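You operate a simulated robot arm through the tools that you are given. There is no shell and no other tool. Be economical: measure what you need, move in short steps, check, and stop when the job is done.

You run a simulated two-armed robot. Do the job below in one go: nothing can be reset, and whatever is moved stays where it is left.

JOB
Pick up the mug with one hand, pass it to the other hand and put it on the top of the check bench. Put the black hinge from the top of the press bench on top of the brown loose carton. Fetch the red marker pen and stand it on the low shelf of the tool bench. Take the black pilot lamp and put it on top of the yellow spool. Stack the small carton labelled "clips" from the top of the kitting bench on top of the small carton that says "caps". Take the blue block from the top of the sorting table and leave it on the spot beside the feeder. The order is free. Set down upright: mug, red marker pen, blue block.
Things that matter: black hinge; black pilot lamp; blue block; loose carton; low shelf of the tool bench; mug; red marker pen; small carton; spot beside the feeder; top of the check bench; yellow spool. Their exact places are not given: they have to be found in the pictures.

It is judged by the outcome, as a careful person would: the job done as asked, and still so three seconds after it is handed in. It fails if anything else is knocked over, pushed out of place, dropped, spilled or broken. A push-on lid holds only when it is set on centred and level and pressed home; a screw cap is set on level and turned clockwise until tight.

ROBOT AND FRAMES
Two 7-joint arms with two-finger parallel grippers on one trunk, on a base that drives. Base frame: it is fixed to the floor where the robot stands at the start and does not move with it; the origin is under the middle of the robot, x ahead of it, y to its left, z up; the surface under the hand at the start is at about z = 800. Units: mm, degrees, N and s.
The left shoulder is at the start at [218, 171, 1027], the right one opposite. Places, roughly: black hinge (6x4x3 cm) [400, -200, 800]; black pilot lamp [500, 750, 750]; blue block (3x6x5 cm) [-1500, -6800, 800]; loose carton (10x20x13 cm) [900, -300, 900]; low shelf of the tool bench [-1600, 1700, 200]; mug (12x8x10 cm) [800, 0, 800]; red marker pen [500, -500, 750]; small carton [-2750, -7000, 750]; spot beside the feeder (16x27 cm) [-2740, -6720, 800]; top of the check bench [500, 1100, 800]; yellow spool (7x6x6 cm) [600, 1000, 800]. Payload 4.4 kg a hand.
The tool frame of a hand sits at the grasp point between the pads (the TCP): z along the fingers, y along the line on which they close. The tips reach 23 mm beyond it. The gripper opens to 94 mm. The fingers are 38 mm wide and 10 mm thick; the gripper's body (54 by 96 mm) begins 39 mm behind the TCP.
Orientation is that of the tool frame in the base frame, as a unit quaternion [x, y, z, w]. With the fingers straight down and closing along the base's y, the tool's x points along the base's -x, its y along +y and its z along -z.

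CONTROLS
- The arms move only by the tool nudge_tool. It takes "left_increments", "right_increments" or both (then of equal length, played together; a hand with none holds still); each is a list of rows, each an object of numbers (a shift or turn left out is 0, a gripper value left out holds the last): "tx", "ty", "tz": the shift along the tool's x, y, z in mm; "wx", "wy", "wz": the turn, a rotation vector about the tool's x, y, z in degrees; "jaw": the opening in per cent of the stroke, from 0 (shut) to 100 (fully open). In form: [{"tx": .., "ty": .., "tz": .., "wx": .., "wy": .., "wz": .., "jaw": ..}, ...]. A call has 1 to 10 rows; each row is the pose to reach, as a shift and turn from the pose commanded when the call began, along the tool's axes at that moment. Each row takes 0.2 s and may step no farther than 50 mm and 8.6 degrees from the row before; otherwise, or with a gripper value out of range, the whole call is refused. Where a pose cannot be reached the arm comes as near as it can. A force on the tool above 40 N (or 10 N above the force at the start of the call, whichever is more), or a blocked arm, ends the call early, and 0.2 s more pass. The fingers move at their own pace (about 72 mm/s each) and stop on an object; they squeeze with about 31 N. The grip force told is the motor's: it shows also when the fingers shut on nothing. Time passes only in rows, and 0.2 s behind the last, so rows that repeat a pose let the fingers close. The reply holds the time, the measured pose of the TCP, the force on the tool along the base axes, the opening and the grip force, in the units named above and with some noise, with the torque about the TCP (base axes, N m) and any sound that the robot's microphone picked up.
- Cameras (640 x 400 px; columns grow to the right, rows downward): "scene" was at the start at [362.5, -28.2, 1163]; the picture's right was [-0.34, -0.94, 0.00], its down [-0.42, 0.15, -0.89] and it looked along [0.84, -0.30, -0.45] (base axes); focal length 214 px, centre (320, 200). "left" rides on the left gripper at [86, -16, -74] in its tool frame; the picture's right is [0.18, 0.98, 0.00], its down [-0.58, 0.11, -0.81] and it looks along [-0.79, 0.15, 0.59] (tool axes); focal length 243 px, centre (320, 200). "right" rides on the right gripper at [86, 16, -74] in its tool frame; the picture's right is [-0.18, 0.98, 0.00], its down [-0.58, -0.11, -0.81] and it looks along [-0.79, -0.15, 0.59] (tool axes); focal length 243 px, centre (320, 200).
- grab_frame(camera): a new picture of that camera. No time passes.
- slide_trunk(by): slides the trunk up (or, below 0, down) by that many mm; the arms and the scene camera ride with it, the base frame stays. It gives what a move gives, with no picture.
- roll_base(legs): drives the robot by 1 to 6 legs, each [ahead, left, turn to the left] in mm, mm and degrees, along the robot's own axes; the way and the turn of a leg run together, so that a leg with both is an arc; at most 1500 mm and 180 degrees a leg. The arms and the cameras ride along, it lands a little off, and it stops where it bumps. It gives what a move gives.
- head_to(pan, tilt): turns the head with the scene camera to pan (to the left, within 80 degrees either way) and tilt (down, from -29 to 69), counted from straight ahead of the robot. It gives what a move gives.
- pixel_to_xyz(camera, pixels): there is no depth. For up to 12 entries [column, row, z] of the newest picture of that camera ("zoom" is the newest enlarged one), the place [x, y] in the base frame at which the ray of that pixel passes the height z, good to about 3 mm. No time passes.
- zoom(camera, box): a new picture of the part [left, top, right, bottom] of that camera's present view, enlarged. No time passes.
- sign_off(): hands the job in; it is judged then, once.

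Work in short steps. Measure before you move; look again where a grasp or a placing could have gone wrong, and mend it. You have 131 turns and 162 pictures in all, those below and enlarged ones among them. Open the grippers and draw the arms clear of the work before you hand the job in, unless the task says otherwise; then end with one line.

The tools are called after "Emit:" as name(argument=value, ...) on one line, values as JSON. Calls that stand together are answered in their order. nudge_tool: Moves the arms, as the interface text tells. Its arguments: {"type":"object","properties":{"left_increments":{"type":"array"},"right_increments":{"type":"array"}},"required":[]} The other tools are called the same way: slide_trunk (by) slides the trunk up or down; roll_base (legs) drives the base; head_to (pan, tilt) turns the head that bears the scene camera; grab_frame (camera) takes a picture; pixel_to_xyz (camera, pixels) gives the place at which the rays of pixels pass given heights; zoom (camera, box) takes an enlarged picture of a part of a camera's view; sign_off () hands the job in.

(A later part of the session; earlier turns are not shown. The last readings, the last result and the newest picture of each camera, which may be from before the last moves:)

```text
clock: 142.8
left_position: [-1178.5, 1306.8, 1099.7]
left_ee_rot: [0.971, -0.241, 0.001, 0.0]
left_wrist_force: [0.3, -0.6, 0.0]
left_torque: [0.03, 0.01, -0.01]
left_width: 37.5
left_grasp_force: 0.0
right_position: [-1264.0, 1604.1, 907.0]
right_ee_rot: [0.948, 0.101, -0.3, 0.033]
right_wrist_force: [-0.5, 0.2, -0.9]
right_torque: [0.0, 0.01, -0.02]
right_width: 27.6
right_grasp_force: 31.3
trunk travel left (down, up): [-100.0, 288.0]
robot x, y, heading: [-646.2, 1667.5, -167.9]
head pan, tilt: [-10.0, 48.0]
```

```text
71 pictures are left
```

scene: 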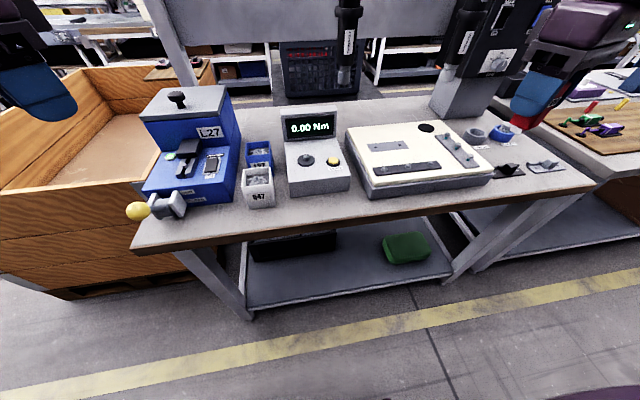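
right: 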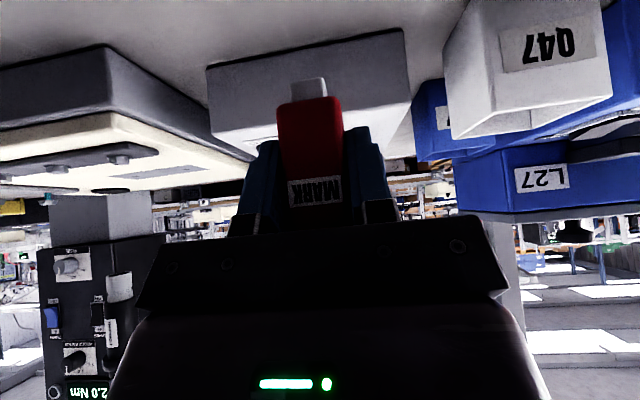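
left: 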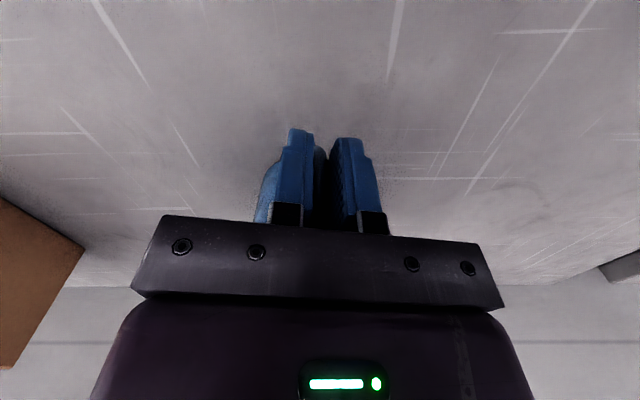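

Pen held at 35° tilt, upright. I back the robot out 260 mm from the bench, lower the trunk fully, then bring the hand down in front.

Emit:
roll_base(legs=[[-260, 0, 0]])

Emit:
slide_trunk(by=-100)

Emit:
nudge_tool(right_increments=[{"tx": 26, "tz": 37}, {"tx": 52, "tz": 74}, {"tx": 78, "tz": 111}, {"tx": 104, "tz": 148}, {"tx": 130, "tz": 185}, {"tx": 156, "tz": 222}])

```text
clock: 144.7
left_position: [-924.3, 1362.0, 1100.9]
left_ee_rot: [0.97, -0.242, 0.0, 0.001]
left_wrist_force: [-0.2, -0.1, -0.8]
left_torque: [-0.02, 0.01, 0.0]
left_width: 37.8
left_grasp_force: 0.0
right_position: [-1009.5, 1659.5, 907.0]
right_ee_rot: [0.948, 0.1, -0.3, 0.033]
right_wrist_force: [0.4, 0.8, -1.1]
right_torque: [0.03, 0.0, 0.02]
right_width: 27.2
right_grasp_force: 31.5
trunk travel left (down, up): [-100.0, 288.0]
robot x, y, heading: [-395.3, 1716.1, -168.3]
head pan, tilt: [-10.0, 48.0]
```

```text
clock: 146.0
left_position: [-922.9, 1362.1, 1002.1]
left_ee_rot: [0.97, -0.242, -0.001, 0.001]
left_wrist_force: [0.1, 1.1, 0.3]
left_torque: [0.03, 0.02, 0.04]
left_width: 37.6
left_grasp_force: 0.1
right_position: [-1009.9, 1660.0, 808.0]
right_ee_rot: [0.948, 0.099, -0.301, 0.032]
right_wrist_force: [0.1, -0.1, 0.2]
right_torque: [-0.02, 0.01, 0.01]
right_width: 27.5
right_grasp_force: 31.0
trunk travel left (down, up): [0.0, 388.0]
robot x, y, heading: [-395.6, 1719.1, -168.5]
head pan, tilt: [-10.0, 48.0]
```

```text
clock: 147.4
left_position: [-924.8, 1361.0, 1000.7]
left_ee_rot: [0.97, -0.242, 0.001, 0.001]
left_wrist_force: [0.0, 0.2, 0.3]
left_torque: [0.0, 0.02, 0.0]
left_width: 37.7
left_grasp_force: 0.1
right_position: [-1009.2, 1659.5, 534.4]
right_ee_rot: [0.948, 0.099, -0.301, 0.033]
right_wrist_force: [-0.3, 0.5, -0.6]
right_torque: [0.02, 0.05, 0.03]
right_width: 27.3
right_grasp_force: 30.4
trunk travel left (down, up): [0.0, 388.0]
robot x, y, heading: [-394.4, 1716.5, -168.5]
head pan, tilt: [-10.0, 48.0]
```

Reach works so far (z 534). I lower further to z≈300.

Emit:
nudge_tool(right_increments=[{"tx": 27, "tz": 38}, {"tx": 54, "tz": 77}, {"tx": 81, "tz": 115}, {"tx": 108, "tz": 154}, {"tx": 134, "tz": 192}, {"tx": 134, "tz": 192}])

Emit:
head_to(pan=-10, tilt=55)

Emit:
grab_frame(camera="scene")

Emit:
grab_frame(camera="right")

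```text
clock: 148.8
left_position: [-924.5, 1361.6, 1002.6]
left_ee_rot: [0.97, -0.243, 0.0, 0.001]
left_wrist_force: [0.6, -0.8, -0.2]
left_torque: [0.03, -0.04, 0.02]
left_width: 37.5
left_grasp_force: 0.0
right_position: [-1012.1, 1657.8, 300.4]
right_ee_rot: [0.948, 0.099, -0.3, 0.032]
right_wrist_force: [-0.8, -0.4, -0.4]
right_torque: [-0.02, -0.01, -0.02]
right_width: 27.3
right_grasp_force: 30.9
trunk travel left (down, up): [0.0, 388.0]
robot x, y, heading: [-394.4, 1718.0, -168.2]
head pan, tilt: [-10.0, 48.0]
```

```text
clock: 149.5
left_position: [-925.0, 1360.9, 1002.0]
left_ee_rot: [0.97, -0.244, 0.001, 0.001]
left_wrist_force: [-0.2, -1.2, 0.9]
left_torque: [0.01, -0.01, 0.04]
left_width: 37.7
left_grasp_force: 0.0
right_position: [-1012.3, 1657.9, 301.2]
right_ee_rot: [0.948, 0.1, -0.299, 0.033]
right_wrist_force: [-0.4, 0.8, -0.5]
right_torque: [0.01, 0.01, 0.01]
right_width: 27.4
right_grasp_force: 30.7
trunk travel left (down, up): [0.0, 388.0]
robot x, y, heading: [-394.3, 1720.9, -168.3]
head pan, tilt: [-10.0, 55.0]
```

```text
70 pictures are left
```

scene: 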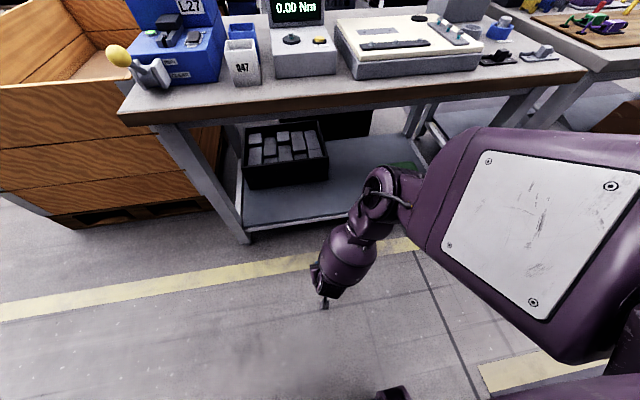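

```text
69 pictures are left
```

right: 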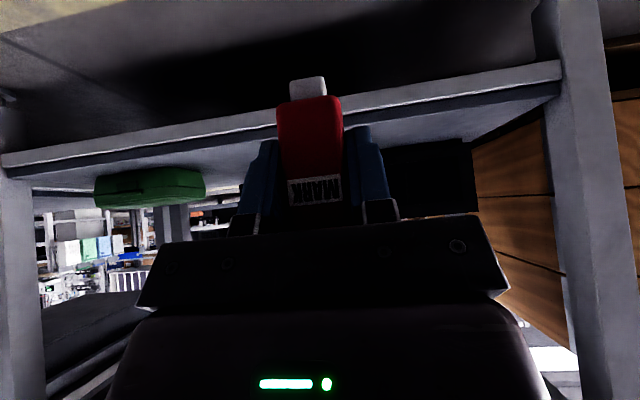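

The hand is low, but the forearm's upper end at (385,185) reaches ahead of the hand. I check where it would be at likely heights, relative to the bench edge.

Emit:
pixel_to_xyz(camera="scene", pixels=[[380, 180, 500], [380, 180, 600], [380, 180, 700], [420, 190, 600], [420, 190, 800], [460, 135, 800], [325, 300, 300], [300, 222, 200], [420, 205, 200], [245, 235, 200]])

Emit:
zoom(camera="scene", box=[230, 100, 500, 320])

```text
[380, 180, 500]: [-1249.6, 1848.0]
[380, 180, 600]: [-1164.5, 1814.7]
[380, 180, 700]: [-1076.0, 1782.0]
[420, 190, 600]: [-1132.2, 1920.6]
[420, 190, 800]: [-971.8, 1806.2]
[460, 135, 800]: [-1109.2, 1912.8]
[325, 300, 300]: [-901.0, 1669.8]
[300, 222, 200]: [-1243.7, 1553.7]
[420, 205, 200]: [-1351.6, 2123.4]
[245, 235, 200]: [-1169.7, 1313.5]
```

```text
1.82 times, centred on (365, 210) of scene
```

zoom: 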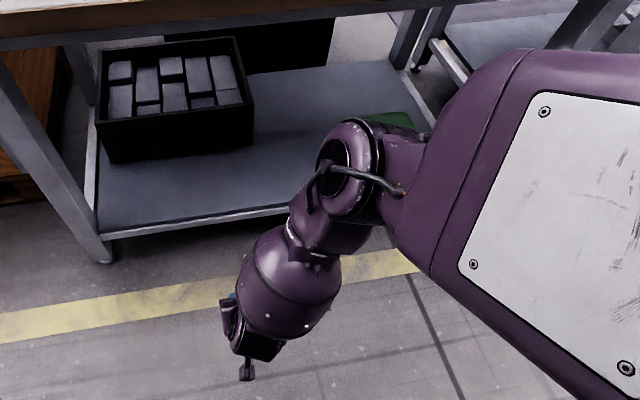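

The elbow would meet the bench top if I just drove in; extending the arm first moves the elbow behind the hand. I extend the hand 170 mm forward at constant height and look.

Emit:
nudge_tool(right_increments=[{"tx": -35, "tz": 24.5}, {"tx": -70, "tz": 49}, {"tx": -105, "tz": 73.5}, {"tx": -139, "tz": 97.5}, {"tx": -139, "tz": 97.5}])

Emit:
grab_frame(camera="scene")

Emit:
grab_frame(camera="right")

```text
clock: 150.7
left_position: [-924.3, 1362.0, 1002.6]
left_ee_rot: [0.97, -0.242, 0.001, 0.001]
left_wrist_force: [0.1, 0.3, 0.4]
left_torque: [-0.02, -0.01, 0.0]
left_width: 37.8
left_grasp_force: 0.1
right_position: [-1177.5, 1621.5, 302.2]
right_ee_rot: [0.948, 0.099, -0.3, 0.033]
right_wrist_force: [-0.3, 0.9, -0.8]
right_torque: [0.03, -0.02, 0.0]
right_width: 27.5
right_grasp_force: 31.1
trunk travel left (down, up): [0.0, 388.0]
robot x, y, heading: [-396.7, 1721.2, -168.2]
head pan, tilt: [-10.0, 55.0]
```

```text
67 pictures are left
```

scene: 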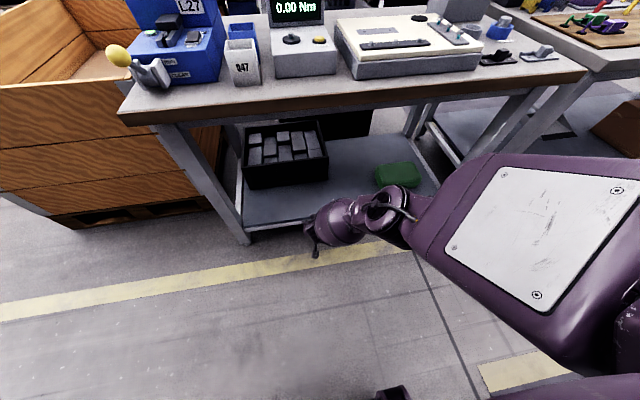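

```text
66 pictures are left
```

right: 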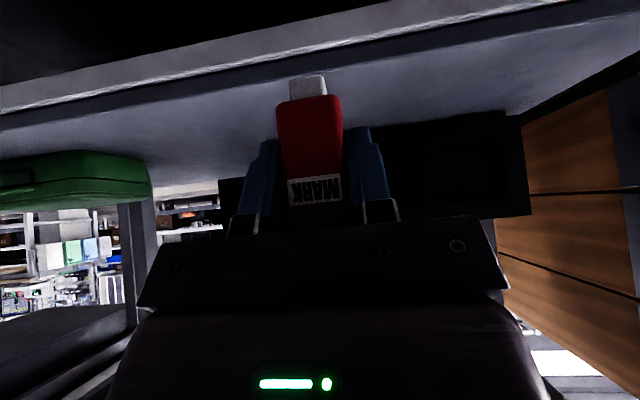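

I zoom in the hand view to see the shelf's front lip and surface.

Emit:
zoom(camera="right", box=[150, 20, 400, 180])

Emit:
zoom(camera="scene", box=[225, 170, 385, 270])

```text
2.50 times, centred on (275, 100) of right
```

zoom: 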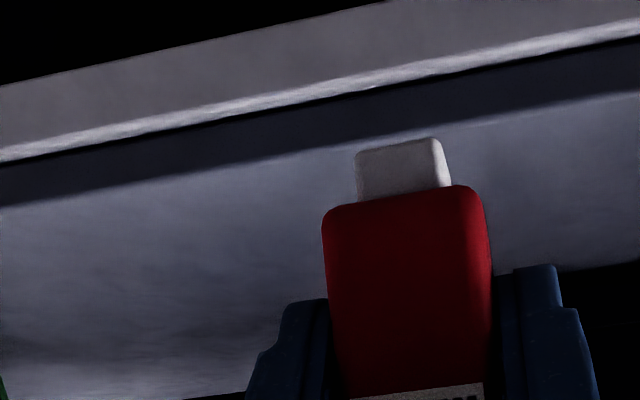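

```text
4.00 times, centred on (305, 220) of scene
```

zoom: 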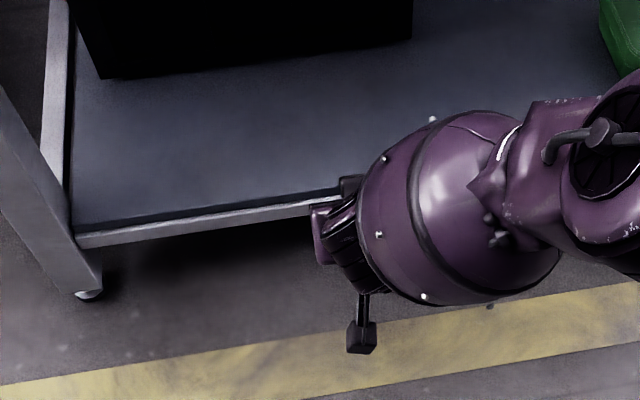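

Emit:
pixel_to_xyz(camera="zoom", pixels=[[80, 236, 200], [320, 198, 200], [80, 236, 180], [320, 198, 180], [80, 236, 220], [320, 198, 220]])

Emit:
zoom(camera="right", box=[150, 20, 400, 180])

Emit:
pixel_to_xyz(camera="zoom", pixels=[[400, 80, 200], [200, 118, 200], [400, 80, 180], [200, 118, 180], [400, 80, 220], [200, 118, 220]])

```text
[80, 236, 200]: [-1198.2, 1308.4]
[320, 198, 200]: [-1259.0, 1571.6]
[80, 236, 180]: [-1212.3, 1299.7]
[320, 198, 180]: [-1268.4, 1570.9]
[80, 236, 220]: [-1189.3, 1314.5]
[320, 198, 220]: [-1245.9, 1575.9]
```

```text
2.50 times, centred on (275, 100) of right
```

zoom: 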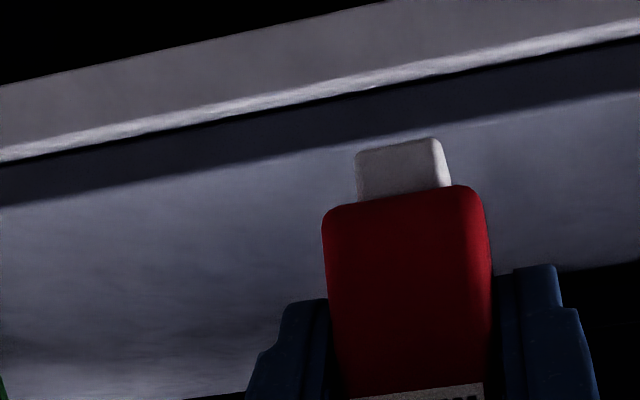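

```text
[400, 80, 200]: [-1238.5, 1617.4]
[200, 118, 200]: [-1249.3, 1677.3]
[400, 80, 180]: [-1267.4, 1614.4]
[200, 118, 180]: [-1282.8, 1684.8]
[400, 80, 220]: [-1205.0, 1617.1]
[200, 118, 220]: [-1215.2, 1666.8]
```

The shelf edge triangulates to z≈171, x≈-1282 at y≈1617. I check elbow placement once more before driving forward.

Emit:
pixel_to_xyz(camera="scene", pixels=[[340, 222, 470], [390, 205, 550], [390, 205, 600], [390, 205, 650], [370, 190, 600], [370, 190, 650], [430, 195, 700], [460, 165, 800], [320, 105, 800]])

```text
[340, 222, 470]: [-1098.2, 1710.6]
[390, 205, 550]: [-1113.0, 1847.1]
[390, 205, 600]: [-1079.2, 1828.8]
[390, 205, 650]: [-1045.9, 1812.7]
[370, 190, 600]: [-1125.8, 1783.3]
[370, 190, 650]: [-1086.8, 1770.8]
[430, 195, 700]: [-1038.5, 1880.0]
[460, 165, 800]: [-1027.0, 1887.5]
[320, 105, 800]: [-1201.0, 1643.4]
```

I extend the arm 60 mm more (lowering the elbow), then drive forward 120 mm.

Emit:
nudge_tool(right_increments=[{"tx": -24.5, "tz": 17.2}, {"tx": -49, "tz": 34.4}, {"tx": -49, "tz": 34.4}])

Emit:
roll_base(legs=[[120, 0, 0]])

Emit:
grab_frame(camera="scene")

Emit:
grab_frame(camera="right")

```text
clock: 151.5
left_position: [-924.9, 1361.1, 1001.6]
left_ee_rot: [0.97, -0.243, 0.001, 0.0]
left_wrist_force: [-0.7, 1.3, -0.6]
left_torque: [0.0, -0.04, 0.02]
left_width: 37.7
left_grasp_force: 0.1
right_position: [-1219.8, 1617.3, 313.9]
right_ee_rot: [0.948, 0.101, -0.3, 0.032]
right_wrist_force: [0.3, -0.1, -0.5]
right_torque: [0.01, -0.03, 0.03]
right_width: 27.3
right_grasp_force: 31.4
right hand out of reach, approached as far as the arm can: row 1, 2, 3
trunk travel left (down, up): [0.0, 388.0]
robot x, y, heading: [-397.0, 1723.7, -168.3]
head pan, tilt: [-10.0, 55.0]
```

```text
clock: 152.7
left_position: [-1044.0, 1336.6, 1001.4]
left_ee_rot: [0.97, -0.243, 0.001, 0.0]
left_wrist_force: [-0.5, -0.2, -0.5]
left_torque: [-0.06, -0.03, 0.03]
left_width: 37.6
left_grasp_force: 0.1
right_position: [-1337.7, 1591.4, 313.5]
right_ee_rot: [0.948, 0.099, -0.3, 0.032]
right_wrist_force: [0.2, -0.7, -0.3]
right_torque: [0.0, 0.01, -0.02]
right_width: 27.2
right_grasp_force: 30.4
trunk travel left (down, up): [0.0, 388.0]
robot x, y, heading: [-512.5, 1694.2, -168.1]
head pan, tilt: [-10.0, 55.0]
```

```text
62 pictures are left
```

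scene: 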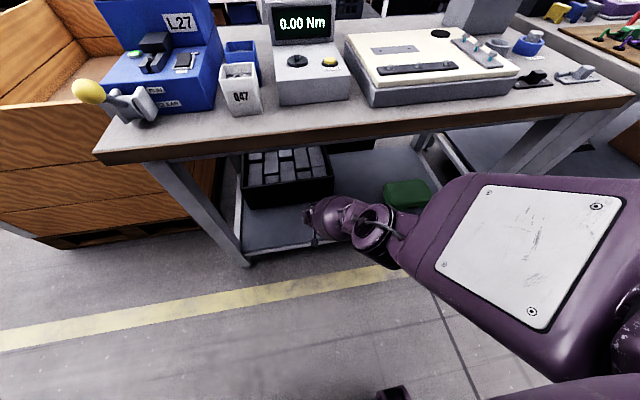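

```text
61 pictures are left
```

right: 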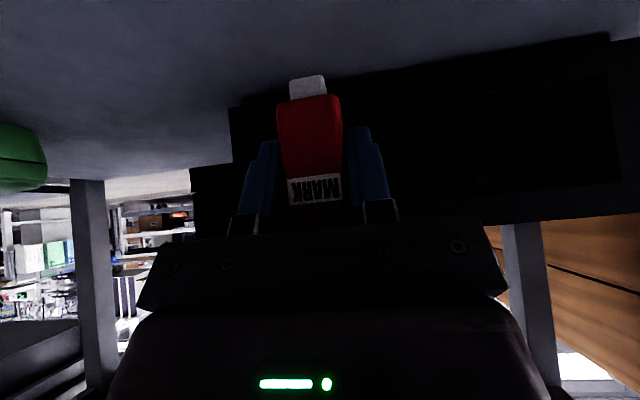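

The arm is at its limit here: the hand must be nearer to reach lower. I draw the hand back ~130 mm while lowering to z≈248, before driving closer.

Emit:
nudge_tool(right_increments=[{"tx": 38, "tz": -10}, {"tx": 76, "tz": -20}, {"tx": 114, "tz": -30}, {"tx": 152, "tz": -41}, {"tx": 152, "tz": -41}])

Emit:
pixel_to_xyz(camera="scene", pixels=[[333, 194, 172], [246, 210, 172], [386, 205, 172], [240, 250, 172], [320, 238, 172]])

Emit:
grab_frame(camera="scene")

```text
clock: 153.9
left_position: [-1042.6, 1337.2, 1002.3]
left_ee_rot: [0.97, -0.242, 0.001, 0.0]
left_wrist_force: [-0.7, -0.9, 0.2]
left_torque: [0.02, 0.02, -0.03]
left_width: 37.5
left_grasp_force: 0.1
right_position: [-1192.2, 1622.0, 260.1]
right_ee_rot: [0.948, 0.1, -0.301, 0.033]
right_wrist_force: [-0.5, -0.1, 0.0]
right_torque: [-0.01, 0.04, 0.0]
right_width: 27.3
right_grasp_force: 31.6
trunk travel left (down, up): [0.0, 388.0]
robot x, y, heading: [-507.3, 1696.0, -168.2]
head pan, tilt: [-10.0, 55.0]
```

```text
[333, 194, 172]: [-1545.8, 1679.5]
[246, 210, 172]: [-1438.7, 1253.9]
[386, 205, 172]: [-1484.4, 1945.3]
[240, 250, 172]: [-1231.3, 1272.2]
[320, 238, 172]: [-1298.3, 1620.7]
```

```text
60 pictures are left
```

scene: 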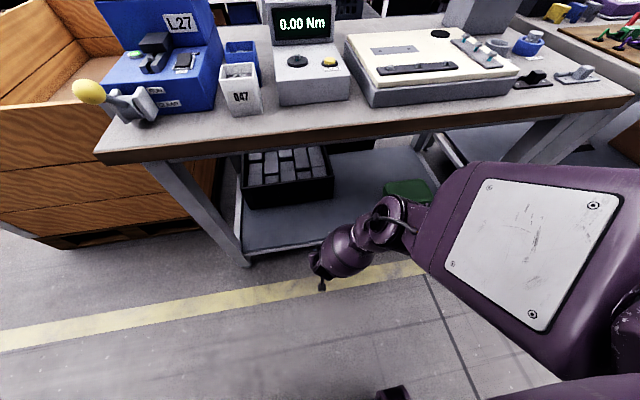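

The crate lies well behind the target. I lower slightly and extend 25 mm so the arm straightens (elbow back), then drive forward 140 mm.

Emit:
nudge_tool(right_increments=[{"tx": -5, "tz": 15}, {"tx": -10, "tz": 29}, {"tx": -10, "tz": 29}])

Emit:
roll_base(legs=[[140, 0, 0]])

Emit:
grab_frame(camera="scene")

Emit:
grab_frame(camera="right")

```text
clock: 154.7
left_position: [-1042.0, 1337.2, 1002.2]
left_ee_rot: [0.97, -0.243, 0.001, -0.001]
left_wrist_force: [0.3, -0.1, 0.1]
left_torque: [-0.02, 0.04, 0.04]
left_width: 37.5
left_grasp_force: 0.0
right_position: [-1217.5, 1615.2, 242.5]
right_ee_rot: [0.948, 0.1, -0.3, 0.032]
right_wrist_force: [0.2, -0.3, -1.1]
right_torque: [-0.01, 0.02, 0.03]
right_width: 27.5
right_grasp_force: 30.5
trunk travel left (down, up): [0.0, 388.0]
robot x, y, heading: [-511.5, 1694.5, -168.1]
head pan, tilt: [-10.0, 55.0]
```

```text
clock: 156.1
left_position: [-1177.5, 1307.7, 1001.3]
left_ee_rot: [0.97, -0.242, 0.001, 0.001]
left_wrist_force: [-0.3, -0.3, 0.0]
left_torque: [-0.01, -0.03, -0.02]
left_width: 37.4
left_grasp_force: 0.1
right_position: [-1352.6, 1588.5, 242.1]
right_ee_rot: [0.948, 0.101, -0.3, 0.033]
right_wrist_force: [0.4, -0.4, -0.3]
right_torque: [0.0, 0.04, -0.02]
right_width: 27.7
right_grasp_force: 30.5
trunk travel left (down, up): [0.0, 388.0]
robot x, y, heading: [-650.0, 1666.1, -168.2]
head pan, tilt: [-10.0, 55.0]
```

```text
59 pictures are left
```

scene: 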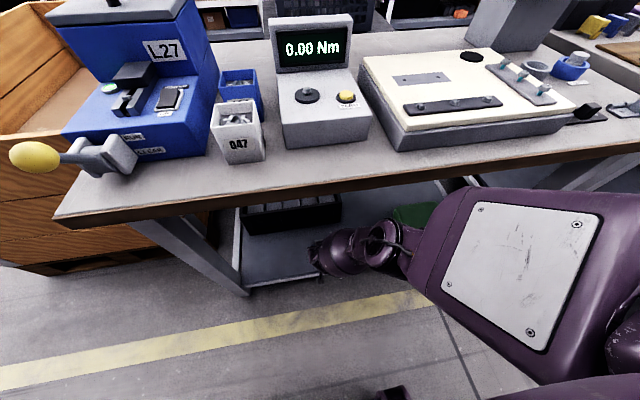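

```text
58 pictures are left
```

right: 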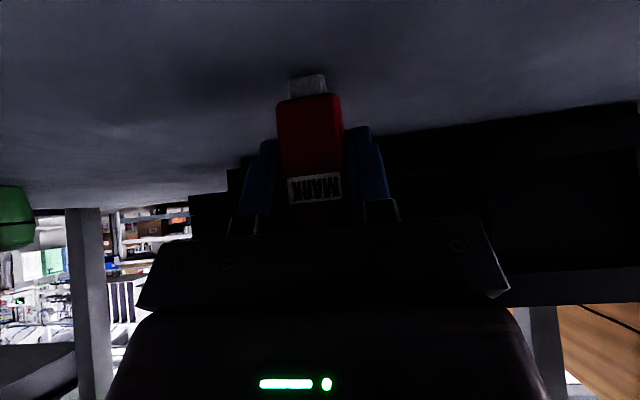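

Pen is over the shelf without any bump. I lower in small steps until contact.

Emit:
nudge_tool(right_increments=[{"tx": 4.6, "tz": 6.6}, {"tx": 8, "tz": 11.5}, {"tx": 9.8, "tz": 13.9}, {"tx": 11, "tz": 15.6}, {"tx": 12.1, "tz": 17.2}, {"tx": 13.3, "tz": 18.8}, {"tx": 14.4, "tz": 20.5}, {"tx": 15.5, "tz": 22.1}, {"tx": 16.6, "tz": 23.8}, {"tx": 16.6, "tz": 23.8}])

Emit:
grab_frame(camera="right")

```text
clock: 158.2
left_position: [-1175.1, 1307.8, 1003.0]
left_ee_rot: [0.97, -0.242, -0.001, 0.001]
left_wrist_force: [-0.4, 0.7, 0.1]
left_torque: [0.01, -0.04, 0.03]
left_width: 37.8
left_grasp_force: 0.0
right_position: [-1349.0, 1585.9, 228.2]
right_ee_rot: [0.948, 0.101, -0.301, 0.033]
right_wrist_force: [-2.9, -2.1, 24.7]
right_torque: [0.05, -0.03, 0.03]
right_width: 27.4
right_grasp_force: 30.9
right hand out of reach, approached as far as the arm can: row 3, 4, 5, 6, 7, 8, 9, 10
trunk travel left (down, up): [0.0, 388.0]
robot x, y, heading: [-648.4, 1664.0, -168.2]
head pan, tilt: [-10.0, 55.0]
```

```text
57 pictures are left
```

right: 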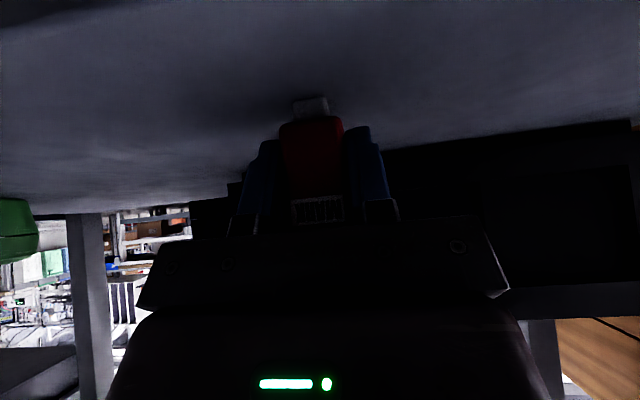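

Contact (25 N); the pen slid a little in the grip but looks square. I relieve the pressure before releasing.

Emit:
nudge_tool(right_increments=[{"tx": -3, "tz": -4}, {"tx": -5.7, "tz": -8.2}, {"tx": -7.5, "tz": -10.7}, {"tx": -7.5, "tz": -10.7}])

Emit:
zoom(camera="right", box=[220, 60, 420, 240])

```text
clock: 159.2
left_position: [-1176.2, 1308.3, 1001.5]
left_ee_rot: [0.97, -0.242, 0.001, 0.0]
left_wrist_force: [-0.2, 0.4, -0.5]
left_torque: [-0.02, -0.02, -0.01]
left_width: 37.6
left_grasp_force: 0.0
right_position: [-1347.4, 1586.2, 239.9]
right_ee_rot: [0.948, 0.1, -0.299, 0.033]
right_wrist_force: [0.0, 0.7, -0.3]
right_torque: [0.02, 0.0, 0.0]
right_width: 27.4
right_grasp_force: 30.8
trunk travel left (down, up): [0.0, 388.0]
robot x, y, heading: [-651.5, 1670.2, -168.1]
head pan, tilt: [-10.0, 55.0]
```

```text
2.22 times, centred on (320, 150) of right
```

zoom: 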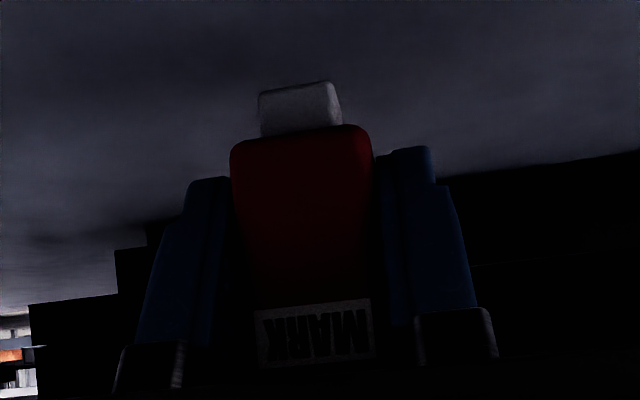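

The hand rose 12 mm to z 240 with no load, so the pen is now off the shelf. I lower again gently, 8 mm.

Emit:
nudge_tool(right_increments=[{"tx": 1.7, "tz": 2.5}, {"tx": 3.4, "tz": 4.9}, {"tx": 4.6, "tz": 6.6}, {"tx": 4.6, "tz": 6.6}])

```text
clock: 160.2
left_position: [-1177.0, 1307.7, 1001.8]
left_ee_rot: [0.97, -0.242, 0.001, 0.0]
left_wrist_force: [-0.5, 0.4, -0.3]
left_torque: [-0.02, 0.0, 0.01]
left_width: 37.7
left_grasp_force: 0.1
right_position: [-1349.4, 1585.0, 231.2]
right_ee_rot: [0.948, 0.101, -0.3, 0.032]
right_wrist_force: [-0.1, 0.3, -1.1]
right_torque: [0.01, -0.02, -0.02]
right_width: 27.4
right_grasp_force: 30.8
trunk travel left (down, up): [0.0, 388.0]
robot x, y, heading: [-646.4, 1671.9, -168.2]
head pan, tilt: [-10.0, 55.0]
```

Still free at 231; a few mm more.

Emit:
nudge_tool(right_increments=[{"tx": 0.8, "tz": 1.2}, {"tx": 1.5, "tz": 2.1}, {"tx": 2, "tz": 2.9}, {"tx": 2, "tz": 2.9}])

Emit:
zoom(camera="right", box=[220, 60, 420, 240])

```text
clock: 161.2
left_position: [-1176.5, 1307.1, 1001.2]
left_ee_rot: [0.97, -0.242, 0.001, 0.001]
left_wrist_force: [0.1, -0.1, 0.5]
left_torque: [0.0, 0.01, -0.03]
left_width: 37.3
left_grasp_force: 0.0
right_position: [-1349.8, 1586.1, 228.1]
right_ee_rot: [0.948, 0.101, -0.3, 0.033]
right_wrist_force: [-0.2, 0.6, 0.1]
right_torque: [0.01, -0.01, -0.02]
right_width: 27.3
right_grasp_force: 31.3
trunk travel left (down, up): [0.0, 388.0]
robot x, y, heading: [-649.3, 1669.6, -168.1]
head pan, tilt: [-10.0, 55.0]
```

```text
2.22 times, centred on (320, 150) of right
```

zoom: 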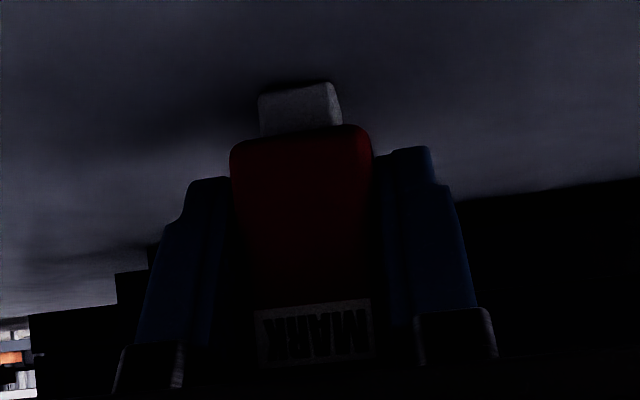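

Shadow meets the foot: nearly touching. One more millimetre step pair.

Emit:
nudge_tool(right_increments=[{"tx": 0.5, "tz": 0.7}, {"tx": 0.9, "tz": 1.2}, {"tx": 0.9, "tz": 1.2}])

```text
clock: 162.1
left_position: [-1177.8, 1307.7, 1000.6]
left_ee_rot: [0.97, -0.241, 0.001, 0.0]
left_wrist_force: [-0.3, 1.0, 0.6]
left_torque: [-0.02, 0.01, 0.01]
left_width: 37.8
left_grasp_force: 0.0
right_position: [-1348.9, 1585.2, 228.0]
right_ee_rot: [0.948, 0.101, -0.301, 0.033]
right_wrist_force: [-0.8, -0.7, 3.6]
right_torque: [0.01, -0.05, -0.03]
right_width: 27.4
right_grasp_force: 31.2
trunk travel left (down, up): [0.0, 388.0]
robot x, y, heading: [-648.4, 1666.5, -168.2]
head pan, tilt: [-10.0, 55.0]
```

Light contact (3.6 N). I open and retreat along the tool axis.

Emit:
nudge_tool(right_increments=[{"jaw": 32}, {"jaw": 45}, {"jaw": 60}, {"jaw": 60}, {"tz": -15}, {"tz": -40}, {"tz": -75}, {"tz": -100}])

Emit:
grab_frame(camera="right")

```text
clock: 164.1
left_position: [-1164.7, 1311.2, 1010.1]
left_ee_rot: [0.97, -0.244, -0.005, 0.002]
left_wrist_force: [0.3, -0.5, -0.3]
left_torque: [0.01, 0.04, 0.0]
left_width: 37.5
left_grasp_force: 0.0
right_position: [-1209.8, 1630.7, 271.7]
right_ee_rot: [0.963, 0.101, -0.25, 0.017]
right_wrist_force: [0.3, 0.3, 0.4]
right_torque: [-0.02, 0.03, 0.01]
right_width: 56.7
right_grasp_force: 0.1
trunk travel left (down, up): [0.0, 388.0]
robot x, y, heading: [-641.3, 1667.2, -168.4]
head pan, tilt: [-10.0, 55.0]
stopped in row 8 (right hand): the arm was blocked; the commanded pose is now the measured one
```

```text
54 pictures are left
```

right: 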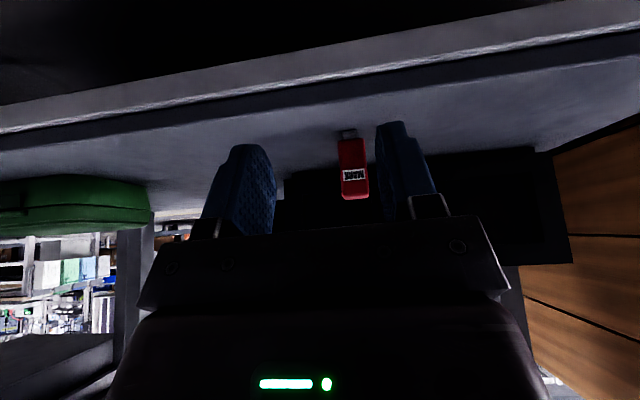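

The pen stands on the shelf. The arm was blocked when folding (elbow under the bench top), so I back the robot out 250 mm and look.

Emit:
roll_base(legs=[[-300, 0, 0]])

Emit:
grab_frame(camera="scene")

Emit:
grab_frame(camera="right")

```text
clock: 166.1
left_position: [-875.7, 1369.2, 1003.3]
left_ee_rot: [0.97, -0.241, 0.0, -0.001]
left_wrist_force: [0.4, 0.3, 0.2]
left_torque: [0.0, -0.03, 0.0]
left_width: 37.5
left_grasp_force: 0.1
right_position: [-921.1, 1689.5, 266.8]
right_ee_rot: [0.963, 0.103, -0.248, 0.018]
right_wrist_force: [0.5, 0.3, 1.1]
right_torque: [0.03, 0.0, -0.01]
right_width: 56.5
right_grasp_force: 0.1
trunk travel left (down, up): [0.0, 388.0]
robot x, y, heading: [-346.5, 1729.7, -168.0]
head pan, tilt: [-10.0, 55.0]
```

```text
53 pictures are left
```

scene: 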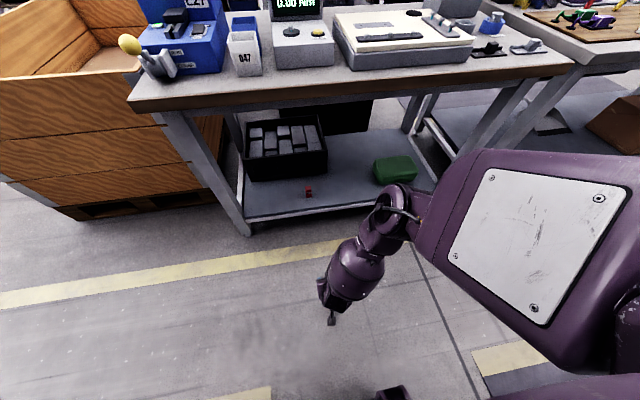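

```text
52 pictures are left
```

right: 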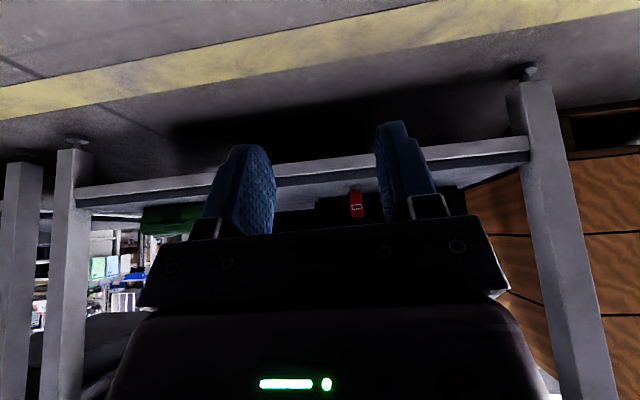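

Pen stands upright on the shelf. I raise the right hand back up.

Emit:
nudge_tool(right_increments=[{"tx": -23, "ty": -1, "tz": -42}, {"tx": -46, "ty": -2, "tz": -84}, {"tx": -69, "ty": -2, "tz": -126}, {"tx": -92, "ty": -3, "tz": -168}, {"tx": -115, "ty": -4, "tz": -210}, {"tx": -138, "ty": -5, "tz": -252}, {"tx": -161, "ty": -5, "tz": -294}, {"tx": -184, "ty": -6, "tz": -336}, {"tx": -207, "ty": -7, "tz": -378}, {"tx": -231, "ty": -8, "tz": -420}])

Emit:
nudge_tool(right_increments=[{"tx": -24, "tz": -42, "wy": 5}, {"tx": -48, "tz": -84, "wy": 10}, {"tx": -72, "tz": -126, "wy": 15}, {"tx": -96, "tz": -168, "wy": 20}, {"tx": -120, "tz": -210, "wy": 25}, {"tx": -134, "tz": -236, "wy": 29}, {"tx": -134, "tz": -236, "wy": 29}])

Emit:
slide_trunk(by=60)

```text
clock: 168.3
left_position: [-877.1, 1369.8, 999.8]
left_ee_rot: [0.971, -0.24, 0.001, 0.001]
left_wrist_force: [0.9, 0.0, -0.1]
left_torque: [0.0, -0.03, -0.03]
left_width: 37.4
left_grasp_force: 0.1
right_position: [-916.6, 1678.9, 739.4]
right_ee_rot: [0.96, 0.117, -0.252, 0.025]
right_wrist_force: [-0.8, 0.4, 0.3]
right_torque: [0.01, -0.05, 0.0]
right_width: 56.2
right_grasp_force: 0.0
right hand out of reach, approached as far as the arm can: row 10
trunk travel left (down, up): [0.0, 388.0]
robot x, y, heading: [-347.3, 1728.3, -168.3]
head pan, tilt: [-10.0, 55.0]
```

```text
clock: 169.9
left_position: [-876.0, 1369.6, 1002.0]
left_ee_rot: [0.97, -0.241, 0.001, 0.0]
left_wrist_force: [-0.3, 0.7, 0.5]
left_torque: [0.01, -0.01, 0.02]
left_width: 37.6
left_grasp_force: 0.1
right_position: [-921.7, 1685.4, 1016.5]
right_ee_rot: [0.995, 0.103, 0.002, -0.009]
right_wrist_force: [-0.1, 0.4, -0.8]
right_torque: [-0.01, 0.03, -0.01]
right_width: 56.2
right_grasp_force: 0.1
right hand out of reach, approached as far as the arm can: row 1
trunk travel left (down, up): [0.0, 388.0]
robot x, y, heading: [-349.9, 1728.3, -168.1]
head pan, tilt: [-10.0, 55.0]
```

```text
clock: 170.9
left_position: [-876.9, 1369.4, 1059.1]
left_ee_rot: [0.971, -0.24, 0.002, 0.0]
left_wrist_force: [0.2, -0.1, -1.4]
left_torque: [0.03, -0.02, 0.02]
left_width: 37.7
left_grasp_force: 0.0
right_position: [-925.8, 1684.4, 1074.9]
right_ee_rot: [0.995, 0.104, 0.003, -0.009]
right_wrist_force: [-0.7, 0.0, -0.2]
right_torque: [0.03, -0.02, 0.02]
right_width: 56.2
right_grasp_force: 0.1
trunk travel left (down, up): [-60.0, 328.0]
robot x, y, heading: [-346.3, 1729.4, -167.9]
head pan, tilt: [-10.0, 55.0]
```

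Both arms are high again. I turn to face down the aisle (-y) and look.

Emit:
roll_base(legs=[[0, 0, 78]])

Emit:
head_to(pan=0, tilt=18)

Emit:
grab_frame(camera="scene")

```text
clock: 172.6
left_position: [-775.0, 1242.8, 1061.9]
left_ee_rot: [0.993, -0.119, 0.0, 0.001]
left_wrist_force: [-0.3, 1.0, -0.1]
left_torque: [-0.03, 0.0, -0.05]
left_width: 37.5
left_grasp_force: 0.0
right_position: [-898.4, 1535.7, 1077.8]
right_ee_rot: [0.974, 0.227, 0.0, -0.008]
right_wrist_force: [-0.1, -0.8, 0.6]
right_torque: [-0.03, -0.02, -0.04]
right_width: 56.4
right_grasp_force: 0.1
trunk travel left (down, up): [-60.0, 328.0]
robot x, y, heading: [-352.6, 1724.6, -154.0]
head pan, tilt: [-10.0, 55.0]
stopped in leg 1: the robot was blocked; the commanded pose is now the measured one
```

```text
clock: 173.6
left_position: [-775.1, 1243.3, 1062.2]
left_ee_rot: [0.993, -0.119, 0.0, 0.001]
left_wrist_force: [-0.3, -0.1, 0.1]
left_torque: [0.0, -0.06, -0.04]
left_width: 37.5
left_grasp_force: 0.1
right_position: [-896.7, 1536.1, 1077.8]
right_ee_rot: [0.974, 0.226, -0.001, -0.008]
right_wrist_force: [-0.7, -0.7, 0.2]
right_torque: [0.02, 0.0, 0.02]
right_width: 56.4
right_grasp_force: 0.0
trunk travel left (down, up): [-60.0, 328.0]
robot x, y, heading: [-348.7, 1726.0, -153.9]
head pan, tilt: [0.0, 18.0]
```

```text
51 pictures are left
```

scene: 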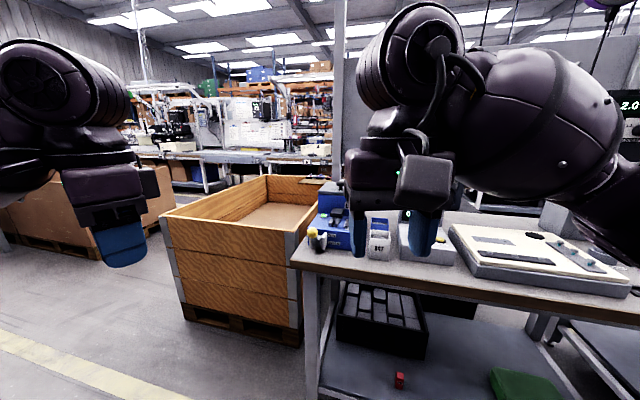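

The rear corner touched the bench behind. I move ahead 170 mm to the aisle middle, then turn the rest.

Emit:
roll_base(legs=[[170, 0, 0], [0, 0, 64]])

Emit:
grab_frame(camera="scene")

```text
clock: 177.8
left_position: [-261.5, 1054.2, 1062.4]
left_ee_rot: [0.907, 0.422, 0.001, 0.0]
left_wrist_force: [-0.2, 0.2, -0.9]
left_torque: [0.0, 0.02, 0.02]
left_width: 37.6
left_grasp_force: 0.1
right_position: [-579.4, 1074.4, 1077.0]
right_ee_rot: [0.709, 0.705, -0.005, -0.006]
right_wrist_force: [0.4, -0.6, -0.5]
right_torque: [-0.02, -0.01, 0.0]
right_width: 56.3
right_grasp_force: 0.0
trunk travel left (down, up): [-60.0, 328.0]
robot x, y, heading: [-501.2, 1647.4, -90.2]
head pan, tilt: [0.0, 18.0]
```

```text
50 pictures are left
```

scene: 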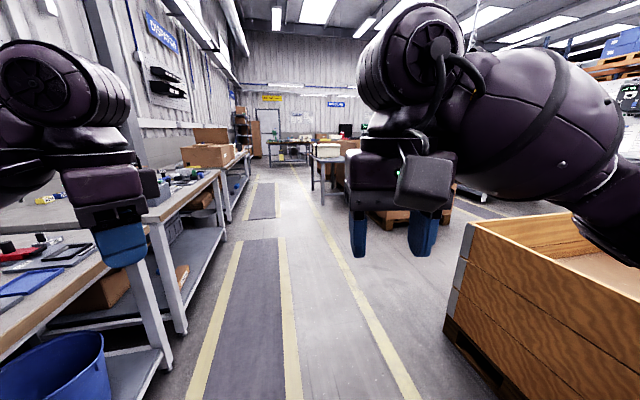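

I measure floor points ahead: the table on the right side of the aisle (leg at (322,205)) and the far bench.

Emit:
pixel_to_xyz(camera="scene", pixels=[[322, 205, 0], [313, 190, 0], [270, 166, 0], [308, 163, 0], [445, 325, 0], [230, 220, 0], [250, 178, 0]])

Emit:
zoom(camera="scene", box=[220, 80, 380, 220])

```text
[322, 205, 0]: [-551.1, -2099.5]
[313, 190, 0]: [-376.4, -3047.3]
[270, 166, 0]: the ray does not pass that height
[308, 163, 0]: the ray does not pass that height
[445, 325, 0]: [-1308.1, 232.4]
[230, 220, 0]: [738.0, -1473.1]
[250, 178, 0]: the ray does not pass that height
```

```text
2.86 times, centred on (300, 150) of scene
```

zoom: 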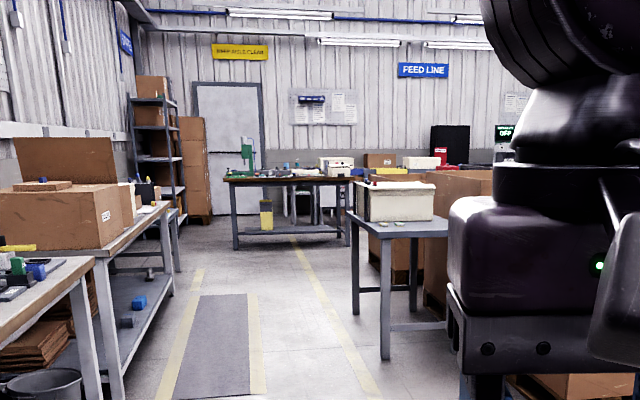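

A small table sits at x<-540, y≈-2100; the lane between x≈-400 and 250 is free. I drive along x≈-120 to y≈-3800 and look.

Emit:
roll_base(legs=[[1400, 0, 0], [1100, 380, 0], [1500, 0, 0], [1300, 0, 0]])

Emit:
head_to(pan=-15, tilt=18)

Emit:
grab_frame(camera="scene")

```text
clock: 199.8
left_position: [43.4, -3327.4, 1063.1]
left_ee_rot: [0.909, 0.416, 0.001, -0.001]
left_wrist_force: [0.0, 0.1, 0.3]
left_torque: [-0.02, -0.02, 0.02]
left_width: 37.4
left_grasp_force: 0.0
right_position: [-274.7, -3302.9, 1078.8]
right_ee_rot: [0.715, 0.699, -0.005, -0.007]
right_wrist_force: [-0.4, 0.6, 0.0]
right_torque: [0.0, -0.02, 0.01]
right_width: 56.6
right_grasp_force: 0.0
trunk travel left (down, up): [-60.0, 328.0]
robot x, y, heading: [-184.7, -2729.2, -91.1]
head pan, tilt: [0.0, 18.0]
stopped in leg 4: the robot was blocked; the commanded pose is now the measured one
```

```text
clock: 200.6
left_position: [42.9, -3329.4, 1063.3]
left_ee_rot: [0.909, 0.416, 0.001, -0.001]
left_wrist_force: [-1.2, 0.2, 0.4]
left_torque: [-0.02, 0.03, 0.01]
left_width: 37.3
left_grasp_force: 0.1
right_position: [-273.8, -3304.7, 1077.5]
right_ee_rot: [0.715, 0.699, -0.004, -0.007]
right_wrist_force: [0.8, 0.3, -0.1]
right_torque: [-0.01, 0.0, -0.06]
right_width: 56.4
right_grasp_force: 0.1
trunk travel left (down, up): [-60.0, 328.0]
robot x, y, heading: [-187.6, -2731.0, -91.3]
head pan, tilt: [-15.0, 18.0]
```

```text
48 pictures are left
```

scene: 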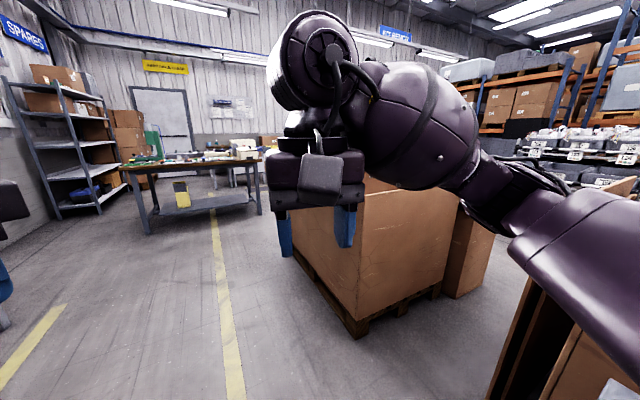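

Blocked. I measure the pallet, and look to the lower right and left for what was touched.

Emit:
pixel_to_xyz(camera="scene", pixels=[[357, 337, 0], [295, 255, 0], [490, 398, 0], [235, 390, 0], [143, 233, 0], [261, 215, 0], [205, 195, 0], [20, 330, 0]])

Emit:
head_to(pan=-35, tilt=55)

Emit:
grab_frame(camera="scene")

Emit:
head_to(pan=50, tilt=45)

Emit:
grab_frame(camera="scene")

```text
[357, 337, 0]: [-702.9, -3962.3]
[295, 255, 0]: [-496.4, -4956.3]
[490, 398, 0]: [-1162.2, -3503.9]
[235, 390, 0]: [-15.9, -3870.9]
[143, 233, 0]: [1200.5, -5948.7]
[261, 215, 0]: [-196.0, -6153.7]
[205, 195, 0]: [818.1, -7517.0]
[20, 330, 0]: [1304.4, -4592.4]
```

```text
clock: 201.6
left_position: [42.1, -3328.5, 1061.6]
left_ee_rot: [0.91, 0.416, 0.001, -0.001]
left_wrist_force: [-0.2, 1.0, 0.1]
left_torque: [0.02, 0.0, 0.01]
left_width: 37.8
left_grasp_force: 0.1
right_position: [-275.1, -3304.0, 1078.2]
right_ee_rot: [0.715, 0.699, -0.004, -0.007]
right_wrist_force: [-0.2, 0.7, 0.2]
right_torque: [0.04, 0.02, 0.02]
right_width: 56.3
right_grasp_force: 0.0
trunk travel left (down, up): [-60.0, 328.0]
robot x, y, heading: [-182.6, -2732.8, -91.1]
head pan, tilt: [-35.0, 55.0]
```

```text
47 pictures are left
```

scene: 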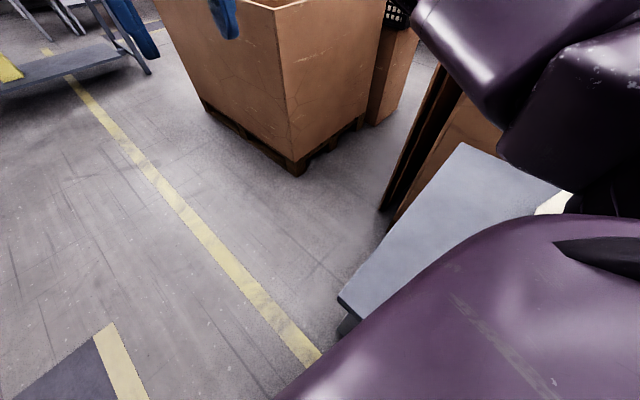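

```text
clock: 203.2
left_position: [42.7, -3329.1, 1061.4]
left_ee_rot: [0.91, 0.415, 0.0, -0.001]
left_wrist_force: [0.2, -0.1, 1.0]
left_torque: [0.01, -0.02, 0.02]
left_width: 37.8
left_grasp_force: 0.0
right_position: [-275.3, -3304.1, 1076.5]
right_ee_rot: [0.715, 0.699, -0.004, -0.007]
right_wrist_force: [-0.9, -0.1, 0.4]
right_torque: [-0.03, -0.02, -0.04]
right_width: 56.5
right_grasp_force: 0.1
trunk travel left (down, up): [-60.0, 328.0]
robot x, y, heading: [-185.2, -2730.7, -91.1]
head pan, tilt: [50.0, 45.0]
```

```text
46 pictures are left
```

scene: 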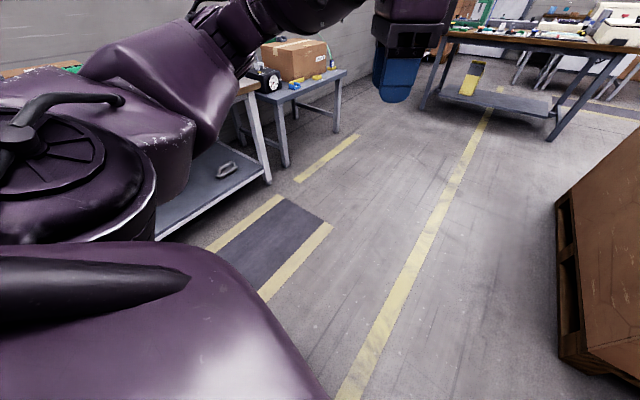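

The right side touched the little grey table beside me. I move left 280 mm away from it, then on down the lane to y≈-5400.

Emit:
roll_base(legs=[[0, 280, 0], [1400, 0, 0], [1250, 0, 0]])

Emit:
head_to(pan=-55, tilt=20)

Emit:
grab_frame(camera="scene")

```text
clock: 218.8
left_position: [267.6, -5977.5, 1063.0]
left_ee_rot: [0.908, 0.419, 0.0, -0.001]
left_wrist_force: [0.0, 0.1, -0.3]
left_torque: [0.01, -0.02, 0.0]
left_width: 37.6
left_grasp_force: 0.1
right_position: [-51.2, -5954.0, 1078.4]
right_ee_rot: [0.712, 0.702, -0.005, -0.006]
right_wrist_force: [0.7, 0.7, -1.0]
right_torque: [0.01, -0.02, 0.02]
right_width: 56.4
right_grasp_force: 0.1
trunk travel left (down, up): [-60.0, 328.0]
robot x, y, heading: [32.1, -5383.6, -91.0]
head pan, tilt: [50.0, 45.0]
```

```text
clock: 220.6
left_position: [267.5, -5978.1, 1062.4]
left_ee_rot: [0.908, 0.419, 0.001, -0.002]
left_wrist_force: [-0.4, -0.2, 0.0]
left_torque: [0.0, -0.01, -0.01]
left_width: 37.6
left_grasp_force: 0.0
right_position: [-50.8, -5955.4, 1077.9]
right_ee_rot: [0.712, 0.702, -0.004, -0.007]
right_wrist_force: [-0.8, 0.0, -0.2]
right_torque: [0.0, 0.01, 0.0]
right_width: 56.5
right_grasp_force: 0.0
trunk travel left (down, up): [-60.0, 328.0]
robot x, y, heading: [29.6, -5380.4, -90.8]
head pan, tilt: [-55.0, 20.0]
```

```text
45 pictures are left
```

scene: 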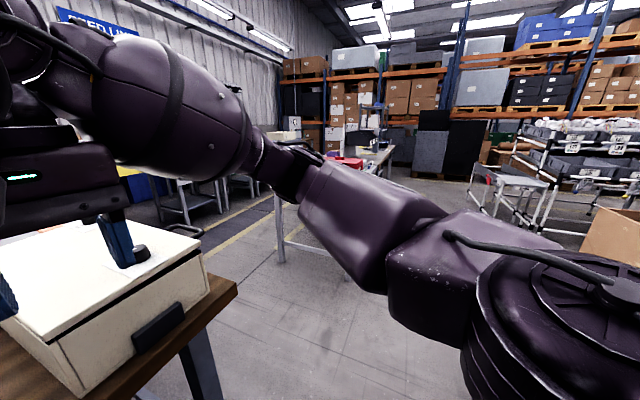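

I raise the trunk for clearance over the white box here, and measure the next table to the right.

Emit:
slide_trunk(by=120)

Emit:
pixel_to_xyz(camera="scene", pixels=[[280, 262, 0], [190, 222, 0], [330, 235, 0], [390, 160, 800], [275, 195, 800], [208, 398, 0]])

Emit:
head_to(pan=-40, tilt=25)

Emit:
grab_frame(camera="scene")

```text
clock: 222.1
left_position: [267.0, -5980.1, 1179.4]
left_ee_rot: [0.908, 0.419, 0.002, -0.003]
left_wrist_force: [-0.3, -0.4, -0.3]
left_torque: [0.03, -0.02, -0.01]
left_width: 37.7
left_grasp_force: 0.2
right_position: [-51.8, -5957.0, 1196.3]
right_ee_rot: [0.712, 0.702, -0.004, -0.009]
right_wrist_force: [0.2, 0.0, -1.0]
right_torque: [0.0, 0.03, 0.01]
right_width: 56.5
right_grasp_force: 0.1
trunk travel left (down, up): [-180.0, 208.0]
robot x, y, heading: [32.1, -5379.5, -90.7]
head pan, tilt: [-55.0, 20.0]
```

```text
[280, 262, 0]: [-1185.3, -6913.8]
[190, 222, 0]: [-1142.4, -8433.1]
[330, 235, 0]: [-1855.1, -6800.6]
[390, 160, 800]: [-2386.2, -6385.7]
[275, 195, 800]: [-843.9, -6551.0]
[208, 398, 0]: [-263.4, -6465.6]
```

```text
clock: 222.8
left_position: [266.4, -5977.8, 1181.4]
left_ee_rot: [0.908, 0.419, 0.001, 0.0]
left_wrist_force: [0.3, 0.0, 1.0]
left_torque: [0.01, 0.0, -0.02]
left_width: 37.4
left_grasp_force: 0.0
right_position: [-50.2, -5954.5, 1198.3]
right_ee_rot: [0.712, 0.702, -0.005, -0.007]
right_wrist_force: [0.0, 0.6, -0.1]
right_torque: [0.0, 0.0, 0.0]
right_width: 56.3
right_grasp_force: 0.0
trunk travel left (down, up): [-180.0, 208.0]
robot x, y, heading: [32.4, -5381.8, -90.5]
head pan, tilt: [-40.0, 25.0]
```

```text
44 pictures are left
```

scene: 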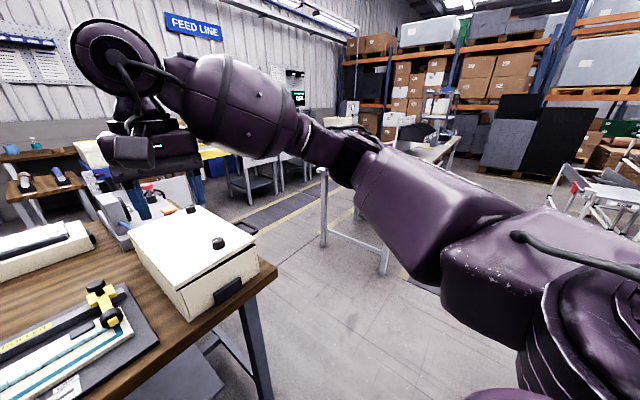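

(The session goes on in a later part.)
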